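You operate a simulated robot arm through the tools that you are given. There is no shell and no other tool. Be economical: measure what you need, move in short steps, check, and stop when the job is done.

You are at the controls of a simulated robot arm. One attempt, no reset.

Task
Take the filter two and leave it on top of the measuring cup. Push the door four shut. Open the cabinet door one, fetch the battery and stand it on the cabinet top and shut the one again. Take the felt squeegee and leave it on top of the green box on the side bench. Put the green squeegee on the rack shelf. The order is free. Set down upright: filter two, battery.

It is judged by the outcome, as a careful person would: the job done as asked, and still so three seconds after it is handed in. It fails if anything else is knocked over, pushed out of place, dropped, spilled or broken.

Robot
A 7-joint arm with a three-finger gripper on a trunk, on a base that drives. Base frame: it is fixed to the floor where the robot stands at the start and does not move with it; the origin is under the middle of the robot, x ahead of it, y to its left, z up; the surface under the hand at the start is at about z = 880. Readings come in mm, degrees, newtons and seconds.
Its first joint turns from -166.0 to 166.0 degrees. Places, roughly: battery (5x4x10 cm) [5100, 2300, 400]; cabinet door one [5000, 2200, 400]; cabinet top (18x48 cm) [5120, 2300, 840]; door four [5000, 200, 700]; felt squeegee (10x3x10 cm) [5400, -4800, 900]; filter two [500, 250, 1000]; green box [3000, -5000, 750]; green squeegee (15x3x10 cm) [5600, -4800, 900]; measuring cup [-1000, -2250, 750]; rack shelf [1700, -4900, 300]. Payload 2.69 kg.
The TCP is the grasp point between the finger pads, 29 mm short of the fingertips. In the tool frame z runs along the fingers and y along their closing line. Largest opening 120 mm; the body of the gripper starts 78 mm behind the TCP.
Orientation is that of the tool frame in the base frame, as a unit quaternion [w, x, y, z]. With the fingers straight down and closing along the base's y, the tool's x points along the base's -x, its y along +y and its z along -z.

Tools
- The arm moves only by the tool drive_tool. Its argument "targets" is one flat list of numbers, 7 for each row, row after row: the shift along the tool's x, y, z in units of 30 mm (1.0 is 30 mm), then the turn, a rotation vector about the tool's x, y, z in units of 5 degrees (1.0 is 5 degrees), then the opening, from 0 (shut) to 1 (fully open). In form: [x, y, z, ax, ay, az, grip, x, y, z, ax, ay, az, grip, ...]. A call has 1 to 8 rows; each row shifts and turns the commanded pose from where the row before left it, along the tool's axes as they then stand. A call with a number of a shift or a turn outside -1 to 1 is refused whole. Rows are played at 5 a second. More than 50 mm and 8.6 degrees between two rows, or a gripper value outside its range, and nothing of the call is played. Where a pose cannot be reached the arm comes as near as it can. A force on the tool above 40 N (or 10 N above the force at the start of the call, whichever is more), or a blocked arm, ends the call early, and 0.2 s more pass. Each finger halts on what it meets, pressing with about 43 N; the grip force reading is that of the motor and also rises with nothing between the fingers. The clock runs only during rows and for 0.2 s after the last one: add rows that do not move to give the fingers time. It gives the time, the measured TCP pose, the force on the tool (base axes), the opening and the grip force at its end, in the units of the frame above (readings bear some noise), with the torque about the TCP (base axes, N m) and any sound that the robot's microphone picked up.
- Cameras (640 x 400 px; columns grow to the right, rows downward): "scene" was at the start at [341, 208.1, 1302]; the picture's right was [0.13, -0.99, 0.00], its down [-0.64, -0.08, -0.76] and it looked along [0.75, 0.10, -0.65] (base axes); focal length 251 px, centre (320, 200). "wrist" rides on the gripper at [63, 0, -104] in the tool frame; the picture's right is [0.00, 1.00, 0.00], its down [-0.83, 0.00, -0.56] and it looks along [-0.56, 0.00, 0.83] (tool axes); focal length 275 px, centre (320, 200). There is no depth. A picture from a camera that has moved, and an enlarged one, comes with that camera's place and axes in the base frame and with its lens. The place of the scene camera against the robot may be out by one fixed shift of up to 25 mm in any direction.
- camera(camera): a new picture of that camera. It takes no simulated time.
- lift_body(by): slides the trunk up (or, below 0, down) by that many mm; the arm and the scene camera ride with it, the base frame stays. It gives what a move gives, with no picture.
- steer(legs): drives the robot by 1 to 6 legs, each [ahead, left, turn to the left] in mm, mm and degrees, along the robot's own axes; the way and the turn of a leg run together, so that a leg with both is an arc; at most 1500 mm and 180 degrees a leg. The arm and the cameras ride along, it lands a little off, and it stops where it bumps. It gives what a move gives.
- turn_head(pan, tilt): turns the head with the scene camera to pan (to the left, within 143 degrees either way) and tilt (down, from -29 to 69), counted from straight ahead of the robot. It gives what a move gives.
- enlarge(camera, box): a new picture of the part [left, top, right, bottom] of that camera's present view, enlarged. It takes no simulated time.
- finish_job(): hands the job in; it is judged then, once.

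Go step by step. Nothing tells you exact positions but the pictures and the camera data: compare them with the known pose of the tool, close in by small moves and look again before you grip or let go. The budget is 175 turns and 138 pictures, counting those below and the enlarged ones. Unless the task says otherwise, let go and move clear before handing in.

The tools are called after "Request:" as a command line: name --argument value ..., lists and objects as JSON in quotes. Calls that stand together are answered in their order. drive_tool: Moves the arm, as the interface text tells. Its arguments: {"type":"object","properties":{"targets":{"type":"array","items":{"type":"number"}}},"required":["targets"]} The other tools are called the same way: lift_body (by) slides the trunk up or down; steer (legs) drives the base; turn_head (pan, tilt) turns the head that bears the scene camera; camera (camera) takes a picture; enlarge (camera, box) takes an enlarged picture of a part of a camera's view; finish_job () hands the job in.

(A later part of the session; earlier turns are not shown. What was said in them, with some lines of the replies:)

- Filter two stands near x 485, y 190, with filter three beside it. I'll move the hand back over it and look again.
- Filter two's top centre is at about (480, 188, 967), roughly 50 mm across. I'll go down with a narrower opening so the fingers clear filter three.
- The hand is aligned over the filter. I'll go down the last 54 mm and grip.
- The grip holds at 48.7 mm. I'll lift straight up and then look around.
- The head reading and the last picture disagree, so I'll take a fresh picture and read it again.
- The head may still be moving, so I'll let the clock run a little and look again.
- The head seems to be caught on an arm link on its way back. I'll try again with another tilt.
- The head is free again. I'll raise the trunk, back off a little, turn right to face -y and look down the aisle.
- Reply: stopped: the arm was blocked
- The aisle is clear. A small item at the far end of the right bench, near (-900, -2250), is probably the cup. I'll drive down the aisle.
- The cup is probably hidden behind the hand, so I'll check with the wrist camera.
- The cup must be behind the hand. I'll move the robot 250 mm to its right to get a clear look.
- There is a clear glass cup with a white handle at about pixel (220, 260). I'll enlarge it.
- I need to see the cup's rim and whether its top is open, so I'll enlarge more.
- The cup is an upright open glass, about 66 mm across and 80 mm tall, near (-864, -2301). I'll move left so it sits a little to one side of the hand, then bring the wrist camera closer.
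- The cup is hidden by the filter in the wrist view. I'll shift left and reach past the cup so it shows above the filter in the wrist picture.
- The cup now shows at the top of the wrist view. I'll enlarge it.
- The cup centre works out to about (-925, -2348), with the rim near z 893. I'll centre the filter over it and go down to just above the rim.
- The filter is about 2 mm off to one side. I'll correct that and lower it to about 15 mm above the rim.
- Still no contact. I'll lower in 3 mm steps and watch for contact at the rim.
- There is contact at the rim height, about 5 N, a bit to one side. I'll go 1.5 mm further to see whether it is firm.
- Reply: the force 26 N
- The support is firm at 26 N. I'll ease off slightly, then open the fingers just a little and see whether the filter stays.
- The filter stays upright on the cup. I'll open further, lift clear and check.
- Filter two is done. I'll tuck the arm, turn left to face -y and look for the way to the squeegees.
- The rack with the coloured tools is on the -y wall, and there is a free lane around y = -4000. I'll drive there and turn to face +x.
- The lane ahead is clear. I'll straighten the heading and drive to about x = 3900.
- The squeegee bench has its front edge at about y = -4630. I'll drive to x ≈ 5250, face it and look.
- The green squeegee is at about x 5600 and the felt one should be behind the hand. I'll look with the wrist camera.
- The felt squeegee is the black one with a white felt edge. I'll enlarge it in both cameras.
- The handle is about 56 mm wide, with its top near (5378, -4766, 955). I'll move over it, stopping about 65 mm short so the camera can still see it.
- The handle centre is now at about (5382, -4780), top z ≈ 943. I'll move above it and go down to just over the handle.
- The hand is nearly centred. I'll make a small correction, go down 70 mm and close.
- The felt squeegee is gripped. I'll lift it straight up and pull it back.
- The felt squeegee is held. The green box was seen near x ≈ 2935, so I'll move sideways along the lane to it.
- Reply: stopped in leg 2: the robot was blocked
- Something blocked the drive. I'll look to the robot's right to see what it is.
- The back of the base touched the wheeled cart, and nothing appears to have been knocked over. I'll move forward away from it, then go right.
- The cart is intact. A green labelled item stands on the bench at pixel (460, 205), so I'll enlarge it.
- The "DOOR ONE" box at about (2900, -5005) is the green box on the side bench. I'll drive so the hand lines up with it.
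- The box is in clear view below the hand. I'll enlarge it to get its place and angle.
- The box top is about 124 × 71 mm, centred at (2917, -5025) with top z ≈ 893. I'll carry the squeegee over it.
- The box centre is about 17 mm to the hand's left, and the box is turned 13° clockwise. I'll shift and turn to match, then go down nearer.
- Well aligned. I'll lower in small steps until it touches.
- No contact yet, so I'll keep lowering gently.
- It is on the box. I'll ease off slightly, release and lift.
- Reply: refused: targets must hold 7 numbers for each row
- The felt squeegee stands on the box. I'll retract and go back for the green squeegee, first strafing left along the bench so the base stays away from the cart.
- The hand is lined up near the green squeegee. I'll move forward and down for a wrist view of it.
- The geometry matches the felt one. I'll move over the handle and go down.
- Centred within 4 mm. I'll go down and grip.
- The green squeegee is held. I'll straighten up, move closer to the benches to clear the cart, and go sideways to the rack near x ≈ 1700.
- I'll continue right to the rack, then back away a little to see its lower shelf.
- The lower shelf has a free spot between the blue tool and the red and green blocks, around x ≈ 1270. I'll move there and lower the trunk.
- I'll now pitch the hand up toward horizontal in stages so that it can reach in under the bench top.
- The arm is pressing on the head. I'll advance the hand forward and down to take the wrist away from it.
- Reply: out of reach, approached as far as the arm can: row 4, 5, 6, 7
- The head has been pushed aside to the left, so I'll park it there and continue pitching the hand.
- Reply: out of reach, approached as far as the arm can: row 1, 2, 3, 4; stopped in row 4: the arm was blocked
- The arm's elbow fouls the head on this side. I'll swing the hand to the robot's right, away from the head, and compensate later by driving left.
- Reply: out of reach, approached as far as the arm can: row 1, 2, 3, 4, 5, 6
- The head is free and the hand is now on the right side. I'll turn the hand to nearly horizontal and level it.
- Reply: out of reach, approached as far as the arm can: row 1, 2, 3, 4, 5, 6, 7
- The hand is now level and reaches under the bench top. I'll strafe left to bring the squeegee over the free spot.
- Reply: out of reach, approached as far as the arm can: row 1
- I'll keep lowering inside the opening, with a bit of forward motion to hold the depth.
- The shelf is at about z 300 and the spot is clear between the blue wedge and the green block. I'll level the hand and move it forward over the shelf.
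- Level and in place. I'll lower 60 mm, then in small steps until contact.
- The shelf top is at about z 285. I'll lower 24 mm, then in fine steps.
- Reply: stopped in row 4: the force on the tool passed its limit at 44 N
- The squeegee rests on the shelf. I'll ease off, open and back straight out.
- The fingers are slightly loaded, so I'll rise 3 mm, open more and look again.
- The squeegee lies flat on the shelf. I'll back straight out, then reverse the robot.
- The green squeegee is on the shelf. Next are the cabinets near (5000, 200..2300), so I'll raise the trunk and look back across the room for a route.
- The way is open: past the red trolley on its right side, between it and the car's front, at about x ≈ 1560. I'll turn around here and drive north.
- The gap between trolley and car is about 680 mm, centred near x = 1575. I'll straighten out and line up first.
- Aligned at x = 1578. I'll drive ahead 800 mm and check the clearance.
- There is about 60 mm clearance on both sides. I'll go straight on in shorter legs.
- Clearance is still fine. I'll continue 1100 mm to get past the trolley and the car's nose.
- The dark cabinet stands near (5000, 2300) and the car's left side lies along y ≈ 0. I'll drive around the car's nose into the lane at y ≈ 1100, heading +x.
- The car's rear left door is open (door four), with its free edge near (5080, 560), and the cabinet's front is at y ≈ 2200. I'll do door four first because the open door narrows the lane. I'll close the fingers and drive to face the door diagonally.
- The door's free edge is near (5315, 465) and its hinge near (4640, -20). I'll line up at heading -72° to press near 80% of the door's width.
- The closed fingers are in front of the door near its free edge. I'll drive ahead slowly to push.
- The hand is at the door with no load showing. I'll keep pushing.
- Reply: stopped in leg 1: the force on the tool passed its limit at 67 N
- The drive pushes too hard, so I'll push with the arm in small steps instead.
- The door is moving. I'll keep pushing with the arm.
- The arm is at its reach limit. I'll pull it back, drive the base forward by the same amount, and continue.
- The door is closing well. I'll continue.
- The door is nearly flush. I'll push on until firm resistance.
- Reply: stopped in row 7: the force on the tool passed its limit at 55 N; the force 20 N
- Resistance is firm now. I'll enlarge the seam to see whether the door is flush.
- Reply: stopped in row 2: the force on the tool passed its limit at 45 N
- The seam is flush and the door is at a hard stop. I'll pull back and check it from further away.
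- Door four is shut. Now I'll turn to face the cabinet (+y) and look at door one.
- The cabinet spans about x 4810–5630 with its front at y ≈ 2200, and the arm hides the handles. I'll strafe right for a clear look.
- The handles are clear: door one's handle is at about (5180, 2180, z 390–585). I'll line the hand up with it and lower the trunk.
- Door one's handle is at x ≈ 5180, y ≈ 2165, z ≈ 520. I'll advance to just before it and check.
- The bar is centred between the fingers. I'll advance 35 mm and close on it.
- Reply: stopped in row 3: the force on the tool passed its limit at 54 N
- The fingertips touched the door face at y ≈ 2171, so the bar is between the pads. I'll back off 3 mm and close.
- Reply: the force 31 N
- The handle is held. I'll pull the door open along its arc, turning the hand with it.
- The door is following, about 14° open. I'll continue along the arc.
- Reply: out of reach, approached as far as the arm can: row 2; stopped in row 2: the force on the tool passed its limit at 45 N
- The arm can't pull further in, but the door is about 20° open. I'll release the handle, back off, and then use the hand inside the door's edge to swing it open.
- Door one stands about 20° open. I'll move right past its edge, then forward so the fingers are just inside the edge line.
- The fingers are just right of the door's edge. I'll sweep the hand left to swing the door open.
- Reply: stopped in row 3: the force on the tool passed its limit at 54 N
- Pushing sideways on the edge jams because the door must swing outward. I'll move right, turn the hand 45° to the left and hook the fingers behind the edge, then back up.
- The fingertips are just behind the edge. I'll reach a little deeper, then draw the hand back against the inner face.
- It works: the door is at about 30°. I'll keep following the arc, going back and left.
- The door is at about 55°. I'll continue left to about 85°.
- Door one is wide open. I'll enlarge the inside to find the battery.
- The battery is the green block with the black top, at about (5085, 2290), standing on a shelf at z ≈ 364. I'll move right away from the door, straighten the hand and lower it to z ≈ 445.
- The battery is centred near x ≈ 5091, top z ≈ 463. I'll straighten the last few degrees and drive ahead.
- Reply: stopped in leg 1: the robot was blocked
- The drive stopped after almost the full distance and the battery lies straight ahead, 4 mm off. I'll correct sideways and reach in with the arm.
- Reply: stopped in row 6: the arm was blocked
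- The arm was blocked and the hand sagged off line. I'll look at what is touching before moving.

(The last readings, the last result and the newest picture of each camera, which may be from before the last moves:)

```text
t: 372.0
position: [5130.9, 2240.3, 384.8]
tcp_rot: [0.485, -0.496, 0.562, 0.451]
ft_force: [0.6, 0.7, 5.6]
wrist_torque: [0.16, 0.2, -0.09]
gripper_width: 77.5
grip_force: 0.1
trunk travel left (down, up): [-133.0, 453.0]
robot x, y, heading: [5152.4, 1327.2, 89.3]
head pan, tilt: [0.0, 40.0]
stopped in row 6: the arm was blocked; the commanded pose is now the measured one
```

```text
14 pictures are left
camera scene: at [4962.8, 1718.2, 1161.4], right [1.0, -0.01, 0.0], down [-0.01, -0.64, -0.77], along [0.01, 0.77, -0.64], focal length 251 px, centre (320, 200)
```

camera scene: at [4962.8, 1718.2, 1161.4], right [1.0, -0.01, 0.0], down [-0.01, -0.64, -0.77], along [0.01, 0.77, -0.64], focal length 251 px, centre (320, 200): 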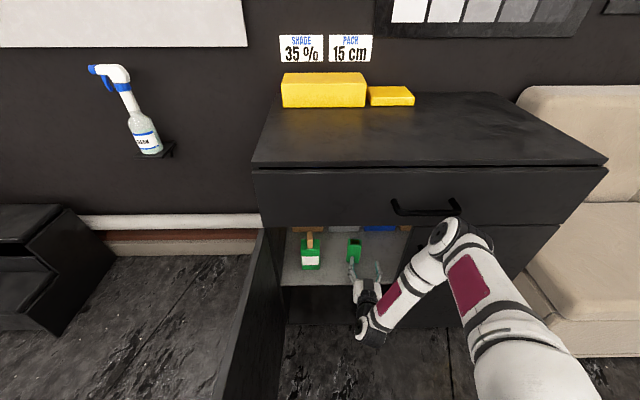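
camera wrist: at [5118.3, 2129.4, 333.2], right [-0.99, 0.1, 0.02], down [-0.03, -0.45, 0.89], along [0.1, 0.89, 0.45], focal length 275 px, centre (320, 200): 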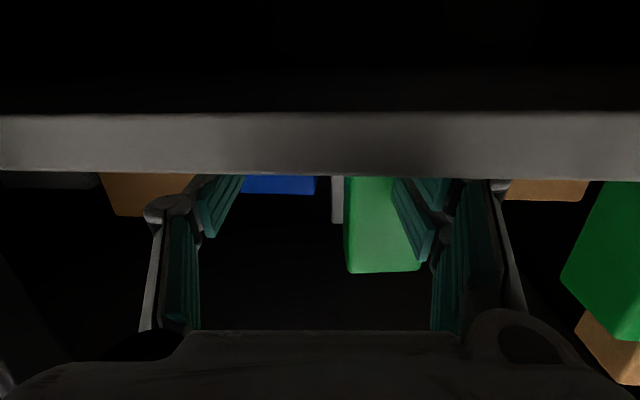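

The elbow is pressing on the drawer front. I'll back the robot off 190 mm and work with the arm more stretched, so the elbow stays behind.

Request:
steer --legs '[[-190, 0, 0]]'

```text
t: 373.5
position: [5128.2, 2053.5, 382.8]
tcp_rot: [0.485, -0.497, 0.559, 0.453]
ft_force: [-0.1, -0.3, 0.9]
wrist_torque: [-0.02, 0.02, 0.01]
gripper_width: 77.7
grip_force: 0.1
trunk travel left (down, up): [-133.0, 453.0]
robot x, y, heading: [5146.1, 1137.9, 89.4]
head pan, tilt: [0.0, 40.0]
```

Now I'll restore the level pose in front of the battery and reach forward with the arm.

Request:
drive_tool --targets '[-1, 0.7, 0, -0.54, -0.68, -0.17, 0.65, -1, 0.67, 0, -0.54, -0.68, -0.17, 0.65, -0.07, 0, 1, 0, 0, 0, 0.65, 0, 0, 1, 0, 0, 0, 0.65, 0, 0, 1, 0, 0, 0, 0.65, 0, 0, 1, 0, 0, 0, 0.65, 0, 0, 0.5, 0, 0, 0, 0.65, 0, 0, 0, 0, 0, 0, 0.65]'

Request:
camera --camera "wrist"

```text
t: 375.3
position: [5090.9, 2197.5, 445.0]
tcp_rot: [0.499, -0.499, 0.501, 0.5]
ft_force: [-0.9, -1.0, -0.4]
wrist_torque: [0.05, 0.0, -0.02]
gripper_width: 78.0
grip_force: 0.1
trunk travel left (down, up): [-133.0, 453.0]
robot x, y, heading: [5148.9, 1139.7, 89.0]
head pan, tilt: [0.0, 40.0]
```

```text
13 pictures are left
camera wrist: at [5089.5, 2092.5, 382.5], right [-1.0, 0.0, 0.0], down [0.0, -0.56, 0.83], along [0.0, 0.83, 0.56], focal length 275 px, centre (320, 200)
```

wrist: 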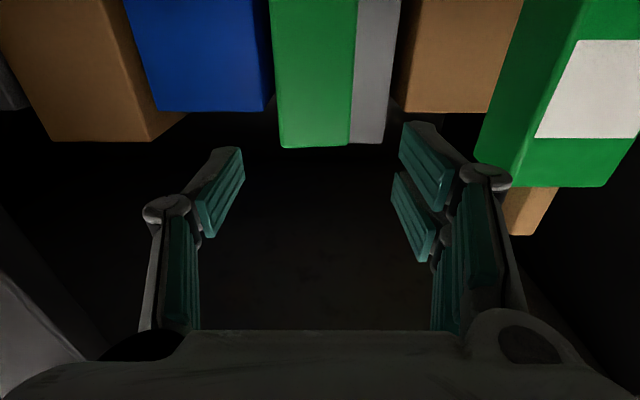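

The stretch works. The battery is 5 mm to the right, so I'll correct and advance the last 80 mm.

Request:
drive_tool --targets '[0, -0.18, 0.6, 0, 0, 0, 0.65, 0, 0, 0.6, 0, 0, 0, 0.65, 0, 0, 0.6, 0, 0, 0, 0.65, 0, 0, 0.5, 0, 0, 0, 0.65, 0, 0, 0.4, 0, 0, 0, 0.65, 0, 0, 0, 0, 0, 0, 0.65]'

Request:
camera --camera "wrist"

```text
t: 376.7
position: [5095.6, 2279.9, 446.3]
tcp_rot: [0.5, -0.499, 0.501, 0.5]
ft_force: [-0.4, 0.4, 0.0]
wrist_torque: [-0.01, -0.03, 0.01]
gripper_width: 78.0
grip_force: 0.0
trunk travel left (down, up): [-133.0, 453.0]
robot x, y, heading: [5150.0, 1136.0, 88.9]
head pan, tilt: [0.0, 40.0]
```

```text
12 pictures are left
camera wrist: at [5094.6, 2174.7, 383.0], right [-1.0, 0.0, 0.0], down [0.0, -0.56, 0.83], along [0.0, 0.83, 0.56], focal length 275 px, centre (320, 200)
```

wrist: 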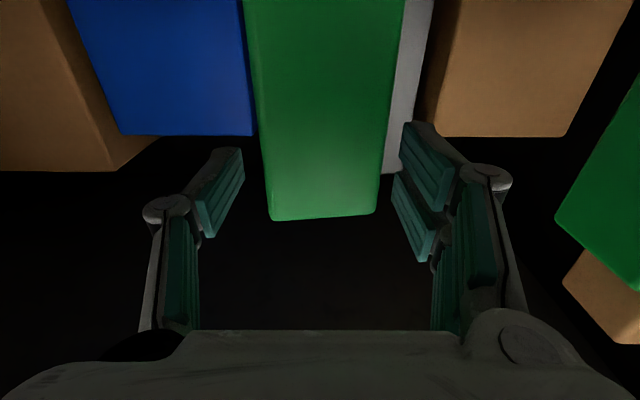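

The battery's front is at y ≈ 2279, between the pads. I'll advance 12 mm and close.

Request:
drive_tool --targets '[0, 0, 0.4, 0, 0, 0, 0.65, 0, 0, 0, 0, 0, 0, 0.5, 0, 0, 0, 0, 0, 0, 0.3, 0, 0, 0, 0, 0, 0, 0.1, 0, 0, 0, 0, 0, 0, 0.1]'

```text
t: 377.9
position: [5095.8, 2290.0, 445.2]
tcp_rot: [0.5, -0.499, 0.501, 0.5]
ft_force: [-0.3, 1.7, 0.2]
wrist_torque: [-0.05, 0.01, 0.04]
gripper_width: 47.8
grip_force: 43.0
trunk travel left (down, up): [-133.0, 453.0]
robot x, y, heading: [5145.2, 1138.8, 88.9]
head pan, tilt: [0.0, 40.0]
```

The battery is held. I'll lift it 18 mm off the shelf and back straight out.

Request:
drive_tool --targets '[-0.3, 0, 0, 0, 0, 0, 0, -0.3, 0, 0, 0, 0, 0, 0, 0, 0, 0, 0, 0, 0, 0]'

Request:
steer --legs '[[-280, 0, 0]]'

Request:
lift_body --by 453

Request:
turn_head --pan 0 --tilt 50

Request:
camera --camera "scene"

```text
t: 378.7
position: [5095.1, 2289.4, 463.5]
tcp_rot: [0.499, -0.5, 0.501, 0.5]
ft_force: [0.6, 0.3, -2.7]
wrist_torque: [0.01, -0.03, -0.02]
gripper_width: 47.6
grip_force: 42.9
trunk travel left (down, up): [-133.0, 453.0]
robot x, y, heading: [5143.5, 1137.0, 89.1]
head pan, tilt: [0.0, 40.0]
```

```text
t: 380.7
position: [5094.3, 2011.7, 464.2]
tcp_rot: [0.501, -0.498, 0.502, 0.499]
ft_force: [0.2, -0.3, -2.9]
wrist_torque: [-0.01, -0.02, 0.02]
gripper_width: 47.8
grip_force: 42.6
trunk travel left (down, up): [-133.0, 453.0]
robot x, y, heading: [5142.7, 856.3, 89.0]
head pan, tilt: [0.0, 40.0]
```

```text
refused: 453 is not a number from -400 to 400
```

```text
t: 381.4
position: [5092.6, 2010.6, 463.7]
tcp_rot: [0.501, -0.499, 0.501, 0.499]
ft_force: [0.3, 0.1, -3.2]
wrist_torque: [0.01, 0.01, 0.0]
gripper_width: 47.5
grip_force: 42.8
trunk travel left (down, up): [-133.0, 453.0]
robot x, y, heading: [5138.6, 859.7, 88.7]
head pan, tilt: [0.0, 50.0]
```

```text
11 pictures are left
camera scene: at [4956.2, 1243.8, 1145.4], right [1.0, -0.02, 0.0], down [-0.01, -0.77, -0.64], along [0.01, 0.64, -0.77], focal length 251 px, centre (320, 200)
```

scene: 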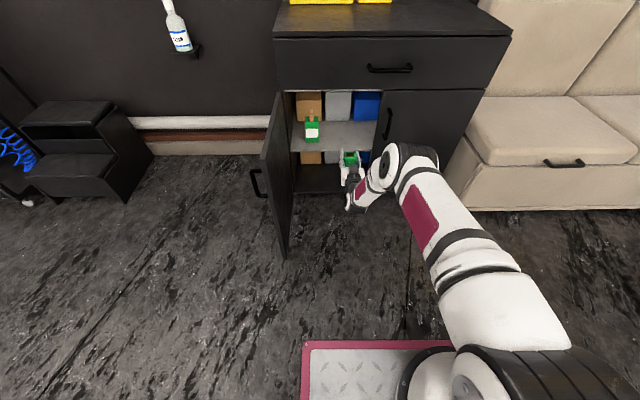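

The battery is out and clear. I'll raise the trunk to bring it above the cabinet top (z ≈ 840).

Request:
lift_body --by 400

Request:
lift_body --by 52

Request:
drive_tool --targets '[-0.8, 0, 0, 0, 0, 0, 0, -0.8, 0, 0, 0, 0, 0, 0, 0, 0, 0, 0, 0, 0, 0]'

Request:
steer --legs '[[0, -50, 1], [190, 0, 0]]'

Request:
camera --camera "scene"

```text
t: 385.2
position: [5092.1, 1893.6, 864.4]
tcp_rot: [0.501, -0.499, 0.501, 0.499]
ft_force: [0.3, 0.4, -2.6]
wrist_torque: [-0.02, 0.01, 0.01]
gripper_width: 47.4
grip_force: 42.7
trunk travel left (down, up): [-533.0, 53.0]
robot x, y, heading: [5143.1, 859.7, 89.1]
head pan, tilt: [0.0, 50.0]
```

```text
t: 386.1
position: [5091.0, 1832.1, 914.9]
tcp_rot: [0.501, -0.499, 0.502, 0.499]
ft_force: [0.3, 0.2, -2.6]
wrist_torque: [0.01, 0.03, 0.02]
gripper_width: 47.6
grip_force: 43.0
trunk travel left (down, up): [-585.0, 1.0]
robot x, y, heading: [5143.1, 859.1, 89.4]
head pan, tilt: [0.0, 50.0]
```

```text
t: 386.9
position: [5089.9, 1845.3, 945.7]
tcp_rot: [0.5, -0.499, 0.5, 0.5]
ft_force: [-0.2, 0.1, -3.5]
wrist_torque: [0.02, 0.0, -0.01]
gripper_width: 47.8
grip_force: 42.6
out of reach, approached as far as the arm can: row 1, 2
trunk travel left (down, up): [-585.0, 1.0]
robot x, y, heading: [5142.0, 858.9, 89.1]
head pan, tilt: [0.0, 50.0]
```

```text
t: 389.0
position: [5118.9, 2032.6, 944.7]
tcp_rot: [0.496, -0.504, 0.496, 0.504]
ft_force: [-0.6, 0.6, -2.0]
wrist_torque: [0.01, 0.03, -0.01]
gripper_width: 47.6
grip_force: 42.8
trunk travel left (down, up): [-585.0, 1.0]
robot x, y, heading: [5194.3, 1049.4, 90.4]
head pan, tilt: [0.0, 50.0]
```

```text
10 pictures are left
camera scene: at [4998.7, 1157.4, 1597.1], right [1.0, 0.0, 0.0], down [0.0, -0.77, -0.64], along [0.0, 0.64, -0.77], focal length 251 px, centre (320, 200)
```

scene: 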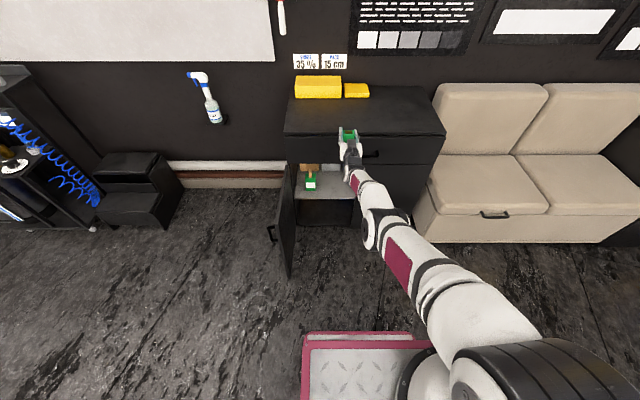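

The battery is above the top level, at z ≈ 864 underneath. I'll drive ahead to bring it over the cabinet top.

Request:
steer --legs '[[222, 0, 0]]'

Request:
enlarge --camera "scene" --box '[240, 60, 480, 220]'

```text
t: 390.7
position: [5117.5, 2250.7, 946.8]
tcp_rot: [0.496, -0.504, 0.496, 0.504]
ft_force: [-1.2, 0.1, -2.4]
wrist_torque: [-0.01, -0.03, -0.02]
gripper_width: 47.9
grip_force: 43.7
trunk travel left (down, up): [-585.0, 1.0]
robot x, y, heading: [5191.8, 1267.6, 90.3]
head pan, tilt: [0.0, 50.0]
```

```text
2.50 times, centred on (360, 140) of scene
camera zoom: at [4997.9, 1375.0, 1597.1], right [1.0, 0.0, 0.0], down [0.0, -0.77, -0.64], along [0.0, 0.64, -0.77], focal length 627 px, centre (220, 350)
```

zoom: 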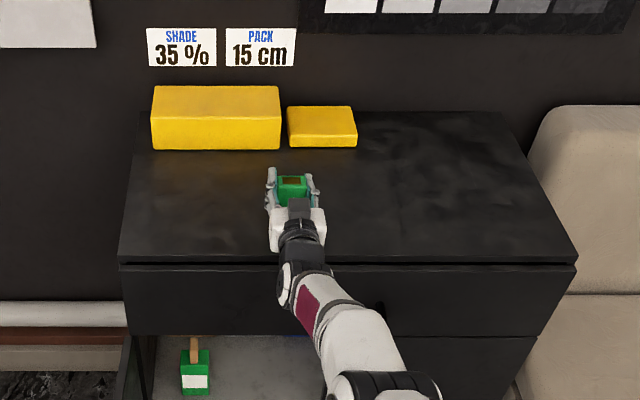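

The battery is over the free top, with the sponges well behind it. I'll lower in small steps until contact.

Request:
drive_tool --targets '[0.15, 0, 0, 0, 0, 0, 0, 0.15, 0, 0, 0, 0, 0, 0, 0.1, 0, 0, 0, 0, 0, 0, 0.1, 0, 0, 0, 0, 0, 0, 0.1, 0, 0, 0, 0, 0, 0, 0, 0, 0, 0, 0, 0, 0]'

```text
t: 392.1
position: [5115.2, 2248.6, 934.9]
tcp_rot: [0.495, -0.505, 0.495, 0.505]
ft_force: [-0.1, 0.3, -2.8]
wrist_torque: [0.01, -0.01, -0.03]
gripper_width: 47.7
grip_force: 43.4
out of reach, approached as far as the arm can: row 2, 4
trunk travel left (down, up): [-585.0, 1.0]
robot x, y, heading: [5192.5, 1262.5, 90.0]
head pan, tilt: [0.0, 50.0]
```

The arm is near a joint limit here, so I'll lower with small trunk moves instead.

Request:
lift_body --by -8

Request:
lift_body --by -4

```text
t: 392.7
position: [5116.1, 2257.6, 934.6]
tcp_rot: [0.499, -0.5, 0.494, 0.507]
ft_force: [-0.3, 8.2, 21.0]
wrist_torque: [0.7, 0.14, -0.02]
gripper_width: 47.6
grip_force: 42.7
trunk travel left (down, up): [-577.0, 9.0]
robot x, y, heading: [5191.0, 1268.2, 90.2]
head pan, tilt: [0.0, 50.0]
```

```text
t: 393.2
position: [5116.1, 2263.1, 930.2]
tcp_rot: [0.499, -0.5, 0.492, 0.509]
ft_force: [-1.7, 4.0, 29.1]
wrist_torque: [0.73, 0.01, 0.0]
gripper_width: 47.7
grip_force: 43.4
trunk travel left (down, up): [-573.0, 13.0]
robot x, y, heading: [5195.4, 1268.5, 90.2]
head pan, tilt: [0.0, 50.0]
```

There is contact with the cabinet top. I'll relieve the load a little and check that the battery stands straight.

Request:
lift_body --by 3

Request:
enlarge --camera "scene" --box '[310, 110, 400, 170]'

```text
t: 393.7
position: [5116.2, 2261.7, 929.9]
tcp_rot: [0.497, -0.503, 0.494, 0.507]
ft_force: [-1.1, 4.8, 23.0]
wrist_torque: [0.7, 0.05, -0.01]
gripper_width: 47.6
grip_force: 43.0
trunk travel left (down, up): [-576.0, 10.0]
robot x, y, heading: [5194.1, 1269.8, 90.4]
head pan, tilt: [0.0, 50.0]
```

```text
6.67 times, centred on (355, 140) of scene
camera zoom: at [4997.9, 1386.5, 1588.6], right [1.0, 0.0, 0.0], down [0.0, -0.77, -0.64], along [0.0, 0.64, -0.77], focal length 1673 px, centre (87, 600)
```

zoom: 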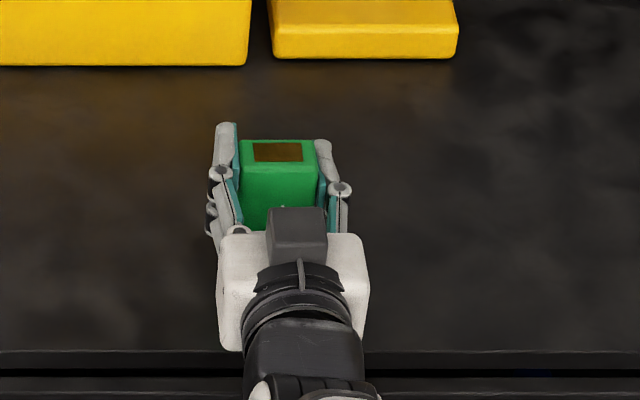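

The battery stands straight on the top. I'll release it and back the robot straight out.

Request:
drive_tool --targets '[0, 0, 0, 0, 0, 0, 0.46, 0, 0, 0, 0, 0, 0, 0.5, 0, 0, 0, 0, 0, 0, 0.6, 0, 0, 0, 0, 0, 0, 0.65, 0, 0, 0, 0, 0, 0, 0.65]'

Request:
enlarge --camera "scene" --box '[310, 110, 400, 170]'

```text
t: 394.9
position: [5116.1, 2260.1, 927.3]
tcp_rot: [0.496, -0.504, 0.496, 0.505]
ft_force: [0.6, 0.1, 0.3]
wrist_torque: [0.0, 0.0, 0.0]
gripper_width: 78.1
grip_force: 0.0
trunk travel left (down, up): [-576.0, 10.0]
robot x, y, heading: [5192.3, 1267.0, 90.0]
head pan, tilt: [0.0, 50.0]
```

```text
6.67 times, centred on (355, 140) of scene
camera zoom: at [4997.8, 1387.5, 1588.4], right [1.0, 0.0, 0.0], down [0.0, -0.77, -0.64], along [0.0, 0.64, -0.77], focal length 1673 px, centre (87, 600)
```

zoom: 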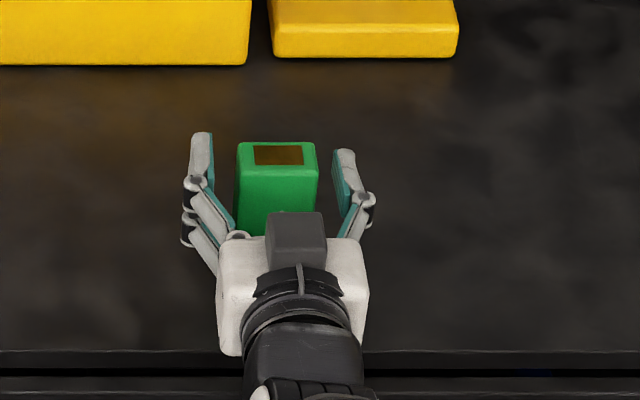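

The battery is standing on the cabinet top. I'll back away, close the fingers, move left past the open door (hand passing above it) and turn to 45° so I can push the door shut from outside.

Request:
steer --legs '[[-330, 0, 0], [0, 1095, 0], [0, 0, -45]]'

Request:
drive_tool --targets '[0, 0, 0, 0, 0, 0, 0.3, 0, 0, 0, 0, 0, 0, 0, 0, 0, 0, 0, 0, 0, 0]'

Request:
lift_body --by -400

Request:
lift_body --by -120

Request:
camera --camera "scene"

```text
t: 404.4
position: [4733.9, 1699.6, 927.5]
tcp_rot: [0.65, -0.277, 0.65, 0.278]
ft_force: [0.6, 0.5, 0.2]
wrist_torque: [0.02, 0.02, 0.03]
gripper_width: 77.9
grip_force: 0.1
trunk travel left (down, up): [-576.0, 10.0]
robot x, y, heading: [4091.5, 940.2, 45.5]
head pan, tilt: [0.0, 50.0]
```

```text
t: 405.2
position: [4734.0, 1699.5, 927.0]
tcp_rot: [0.65, -0.279, 0.649, 0.28]
ft_force: [-0.1, 0.1, 0.9]
wrist_torque: [-0.01, 0.0, -0.03]
gripper_width: 0.0
grip_force: 28.3
trunk travel left (down, up): [-576.0, 10.0]
robot x, y, heading: [4087.8, 943.5, 45.6]
head pan, tilt: [0.0, 50.0]
```

```text
t: 409.0
position: [4735.1, 1700.7, 526.0]
tcp_rot: [0.651, -0.278, 0.649, 0.28]
ft_force: [0.2, -0.2, -0.4]
wrist_torque: [0.04, 0.04, -0.01]
gripper_width: 0.4
grip_force: 29.0
trunk travel left (down, up): [-176.0, 410.0]
robot x, y, heading: [4089.9, 940.1, 45.3]
head pan, tilt: [0.0, 50.0]
```

```text
t: 410.5
position: [4735.0, 1699.0, 407.2]
tcp_rot: [0.651, -0.277, 0.65, 0.279]
ft_force: [0.1, 0.4, 0.2]
wrist_torque: [-0.05, 0.01, -0.02]
gripper_width: 0.1
grip_force: 28.9
trunk travel left (down, up): [-56.0, 530.0]
robot x, y, heading: [4085.3, 940.0, 45.5]
head pan, tilt: [0.0, 50.0]
```

```text
6 pictures are left
camera scene: at [4214.3, 1349.1, 1068.1], right [0.71, -0.7, 0.0], down [-0.54, -0.55, -0.64], along [0.45, 0.46, -0.77], focal length 251 px, centre (320, 200)
```

scene: 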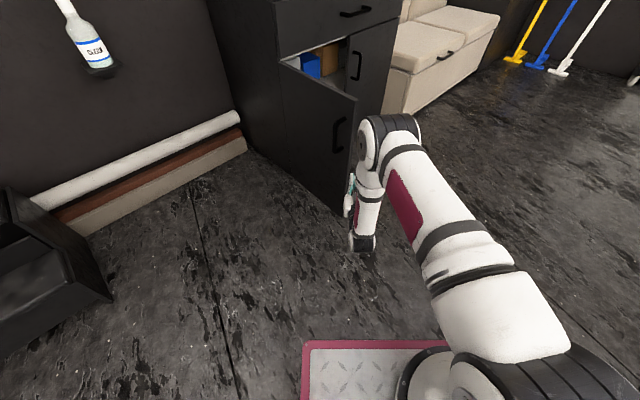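

The hand is left of the door's edge. I'll shift left, advance onto the outer face, and push diagonally to close it.

Request:
steer --legs '[[0, 115, 0], [100, 0, 0]]'

Request:
steer --legs '[[230, 0, 0]]'

Request:
camera --camera "scene"

```text
t: 412.4
position: [4721.4, 1853.9, 406.5]
tcp_rot: [0.649, -0.28, 0.649, 0.281]
ft_force: [-0.1, 0.2, -0.7]
wrist_torque: [0.01, 0.01, 0.04]
gripper_width: 0.0
grip_force: 28.5
trunk travel left (down, up): [-56.0, 530.0]
robot x, y, heading: [4078.9, 1091.0, 45.7]
head pan, tilt: [0.0, 50.0]
```

```text
t: 414.2
position: [4883.4, 2017.0, 406.1]
tcp_rot: [0.65, -0.279, 0.649, 0.28]
ft_force: [-0.1, -0.8, -0.5]
wrist_torque: [-0.01, -0.02, 0.02]
gripper_width: 0.2
grip_force: 28.5
trunk travel left (down, up): [-56.0, 530.0]
robot x, y, heading: [4236.0, 1255.3, 45.5]
head pan, tilt: [0.0, 50.0]
```

```text
5 pictures are left
camera scene: at [4364.4, 1665.7, 1068.1], right [0.71, -0.7, 0.0], down [-0.54, -0.55, -0.64], along [0.45, 0.46, -0.77], focal length 251 px, centre (320, 200)
```

scene: 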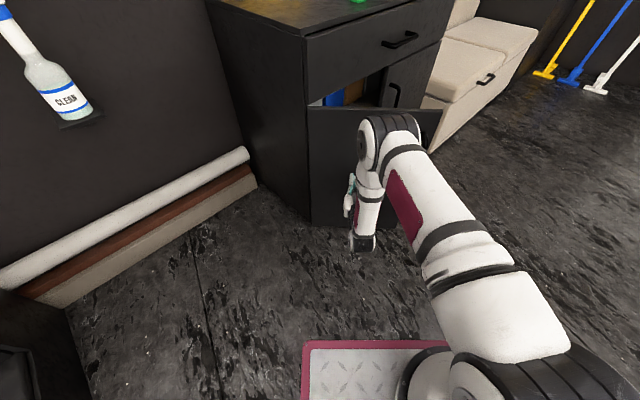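

The door is swinging shut, at about 45°. I'll continue pushing.

Request:
steer --legs '[[130, 0, 0]]'

Request:
drive_tool --targets '[0, 0, 0.3, 0, 0, 0, 0, 0, 0, 0.3, 0, 0, 0, 0, 0, 0, 0.3, 0, 0, 0, 0, 0, 0, 0.3, 0, 0, 0, 0, 0, 0, 0.3, 0, 0, 0, 0, 0, 0, 0.3, 0, 0, 0, 0, 0, 0, 0.3, 0, 0, 0, 0]'

Request:
camera --camera "scene"

```text
t: 415.5
position: [4977.7, 2109.3, 406.4]
tcp_rot: [0.65, -0.277, 0.649, 0.28]
ft_force: [-0.5, -0.1, -0.2]
wrist_torque: [0.01, 0.01, 0.03]
gripper_width: 0.0
grip_force: 28.2
trunk travel left (down, up): [-56.0, 530.0]
robot x, y, heading: [4330.8, 1348.8, 45.4]
head pan, tilt: [0.0, 50.0]
```

```text
t: 417.0
position: [5017.1, 2144.6, 404.8]
tcp_rot: [0.65, -0.276, 0.653, 0.274]
ft_force: [2.3, -2.3, -0.2]
wrist_torque: [0.07, 0.02, -0.01]
gripper_width: 0.3
grip_force: 28.2
trunk travel left (down, up): [-56.0, 530.0]
robot x, y, heading: [4332.5, 1349.2, 45.7]
head pan, tilt: [0.0, 50.0]
stopped in row 7: the force on the tool passed its limit at 51 N (the readings are from after the stop); the commanded pose is now the measured one
```

```text
4 pictures are left
camera scene: at [4457.5, 1758.9, 1068.1], right [0.71, -0.7, 0.0], down [-0.54, -0.55, -0.64], along [0.45, 0.46, -0.77], focal length 251 px, centre (320, 200)
```

scene: 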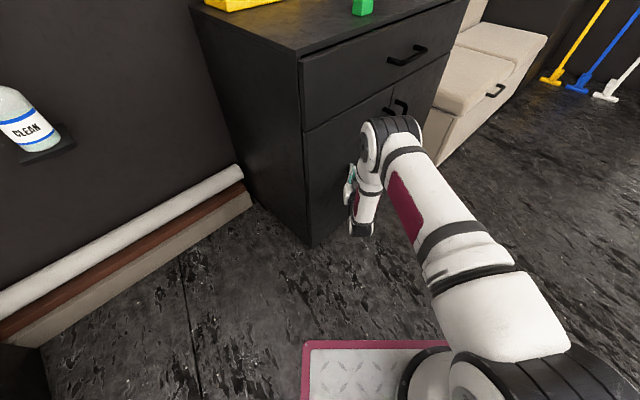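

Firm resistance at the closed position. I'll press once more to be sure, then pull back.

Request:
drive_tool --targets '[0, 0, 0.1, 0, 0, 0, 0, 0, 0, 0.1, 0, 0, 0, 0]'

Request:
drive_tool --targets '[0, 0, -0.8, 0, 0, 0, 0, 0, 0, -0.8, 0, 0, 0, 0, 0, 0, 0, 0, 0, 0, 0]'

Request:
steer --legs '[[-250, 0, 0]]'

Request:
turn_head --pan 5 --tilt 25

Request:
camera --camera "scene"

```text
t: 417.5
position: [5019.8, 2143.9, 403.1]
tcp_rot: [0.649, -0.277, 0.654, 0.273]
ft_force: [-0.3, -3.2, 0.7]
wrist_torque: [0.07, 0.0, -0.04]
gripper_width: 0.0
grip_force: 28.5
trunk travel left (down, up): [-56.0, 530.0]
robot x, y, heading: [4332.0, 1351.7, 45.6]
head pan, tilt: [0.0, 50.0]
stopped in row 2: the force on the tool passed its limit at 44 N (the readings are from after the stop); the commanded pose is now the measured one
```

```text
t: 418.3
position: [4986.5, 2111.5, 402.8]
tcp_rot: [0.649, -0.277, 0.654, 0.273]
ft_force: [-0.1, 0.4, -0.1]
wrist_torque: [-0.03, 0.0, -0.01]
gripper_width: 0.2
grip_force: 28.7
trunk travel left (down, up): [-56.0, 530.0]
robot x, y, heading: [4328.7, 1344.9, 45.5]
head pan, tilt: [0.0, 50.0]
```

```text
t: 420.1
position: [4812.4, 1936.5, 402.9]
tcp_rot: [0.649, -0.277, 0.653, 0.274]
ft_force: [-0.1, 0.8, 0.3]
wrist_torque: [0.01, -0.02, 0.02]
gripper_width: 0.0
grip_force: 28.8
trunk travel left (down, up): [-56.0, 530.0]
robot x, y, heading: [4157.4, 1175.0, 45.4]
head pan, tilt: [0.0, 50.0]
```

```text
t: 421.0
position: [4812.8, 1936.0, 402.6]
tcp_rot: [0.649, -0.277, 0.654, 0.273]
ft_force: [0.4, 0.6, 0.0]
wrist_torque: [0.03, -0.02, 0.0]
gripper_width: 0.0
grip_force: 28.4
trunk travel left (down, up): [-56.0, 530.0]
robot x, y, heading: [4159.0, 1174.8, 45.4]
head pan, tilt: [5.0, 25.0]
```

```text
3 pictures are left
camera scene: at [4288.4, 1598.7, 1105.5], right [0.77, -0.64, 0.0], down [-0.27, -0.33, -0.91], along [0.58, 0.7, -0.42], focal length 251 px, centre (320, 200)
```

scene: 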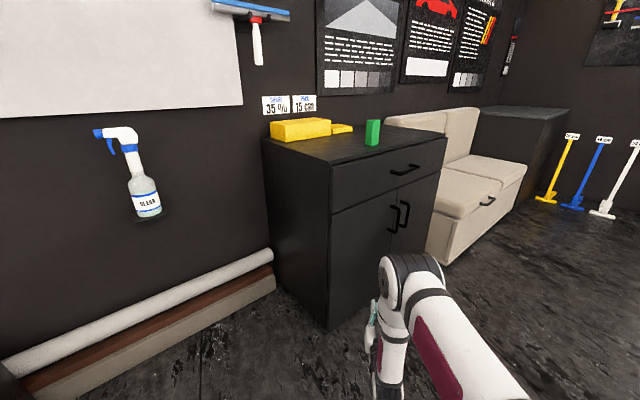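

Door one is shut and the battery stands on top. I'll take a last look at door four.

Request:
turn_head --pan -80 --tilt 20

Request:
camera --camera "scene"

```text
t: 422.6
position: [4810.9, 1937.1, 403.1]
tcp_rot: [0.649, -0.277, 0.654, 0.273]
ft_force: [-0.4, 0.0, -0.4]
wrist_torque: [-0.01, 0.03, 0.02]
gripper_width: 0.0
grip_force: 28.0
trunk travel left (down, up): [-56.0, 530.0]
robot x, y, heading: [4161.0, 1172.7, 45.4]
head pan, tilt: [-80.0, 20.0]
```

```text
2 pictures are left
camera scene: at [4306.7, 1475.0, 1113.7], right [-0.57, -0.82, 0.0], down [-0.28, 0.19, -0.94], along [0.78, -0.53, -0.34], focal length 251 px, centre (320, 200)
```

scene: 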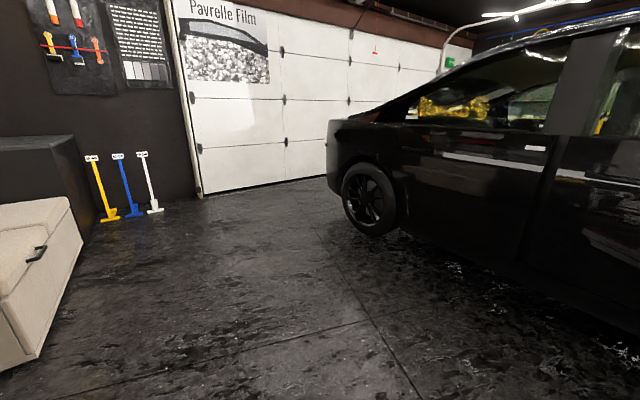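

Door four is flush with the car body, and all five parts of the job are done. I'm handing it in.

Request:
finish_job

```text
The job is handed in.
```

I finished all five parts and handed the job in; no result has come back yet.

- **Filter two:** it stands upright on the measuring cup.
- **Door four:** this was the car's rear left door. I pushed it to a hard stop, and it looked flush with the car body.
- **Battery and door one:** the battery stands upright on the cabinet top, and door one is shut again.
- **Felt squeegee:** it stands on the green box labelled "DOOR ONE" on the side bench.
- **Green squeegee:** it lies flat on the rack's lower shelf, fully inside the front edge.

The robot's base bumped the wheeled cart once on the way to the side bench. I saw nothing on the cart knocked over, but I can't rule out that the cart shifted slightly.
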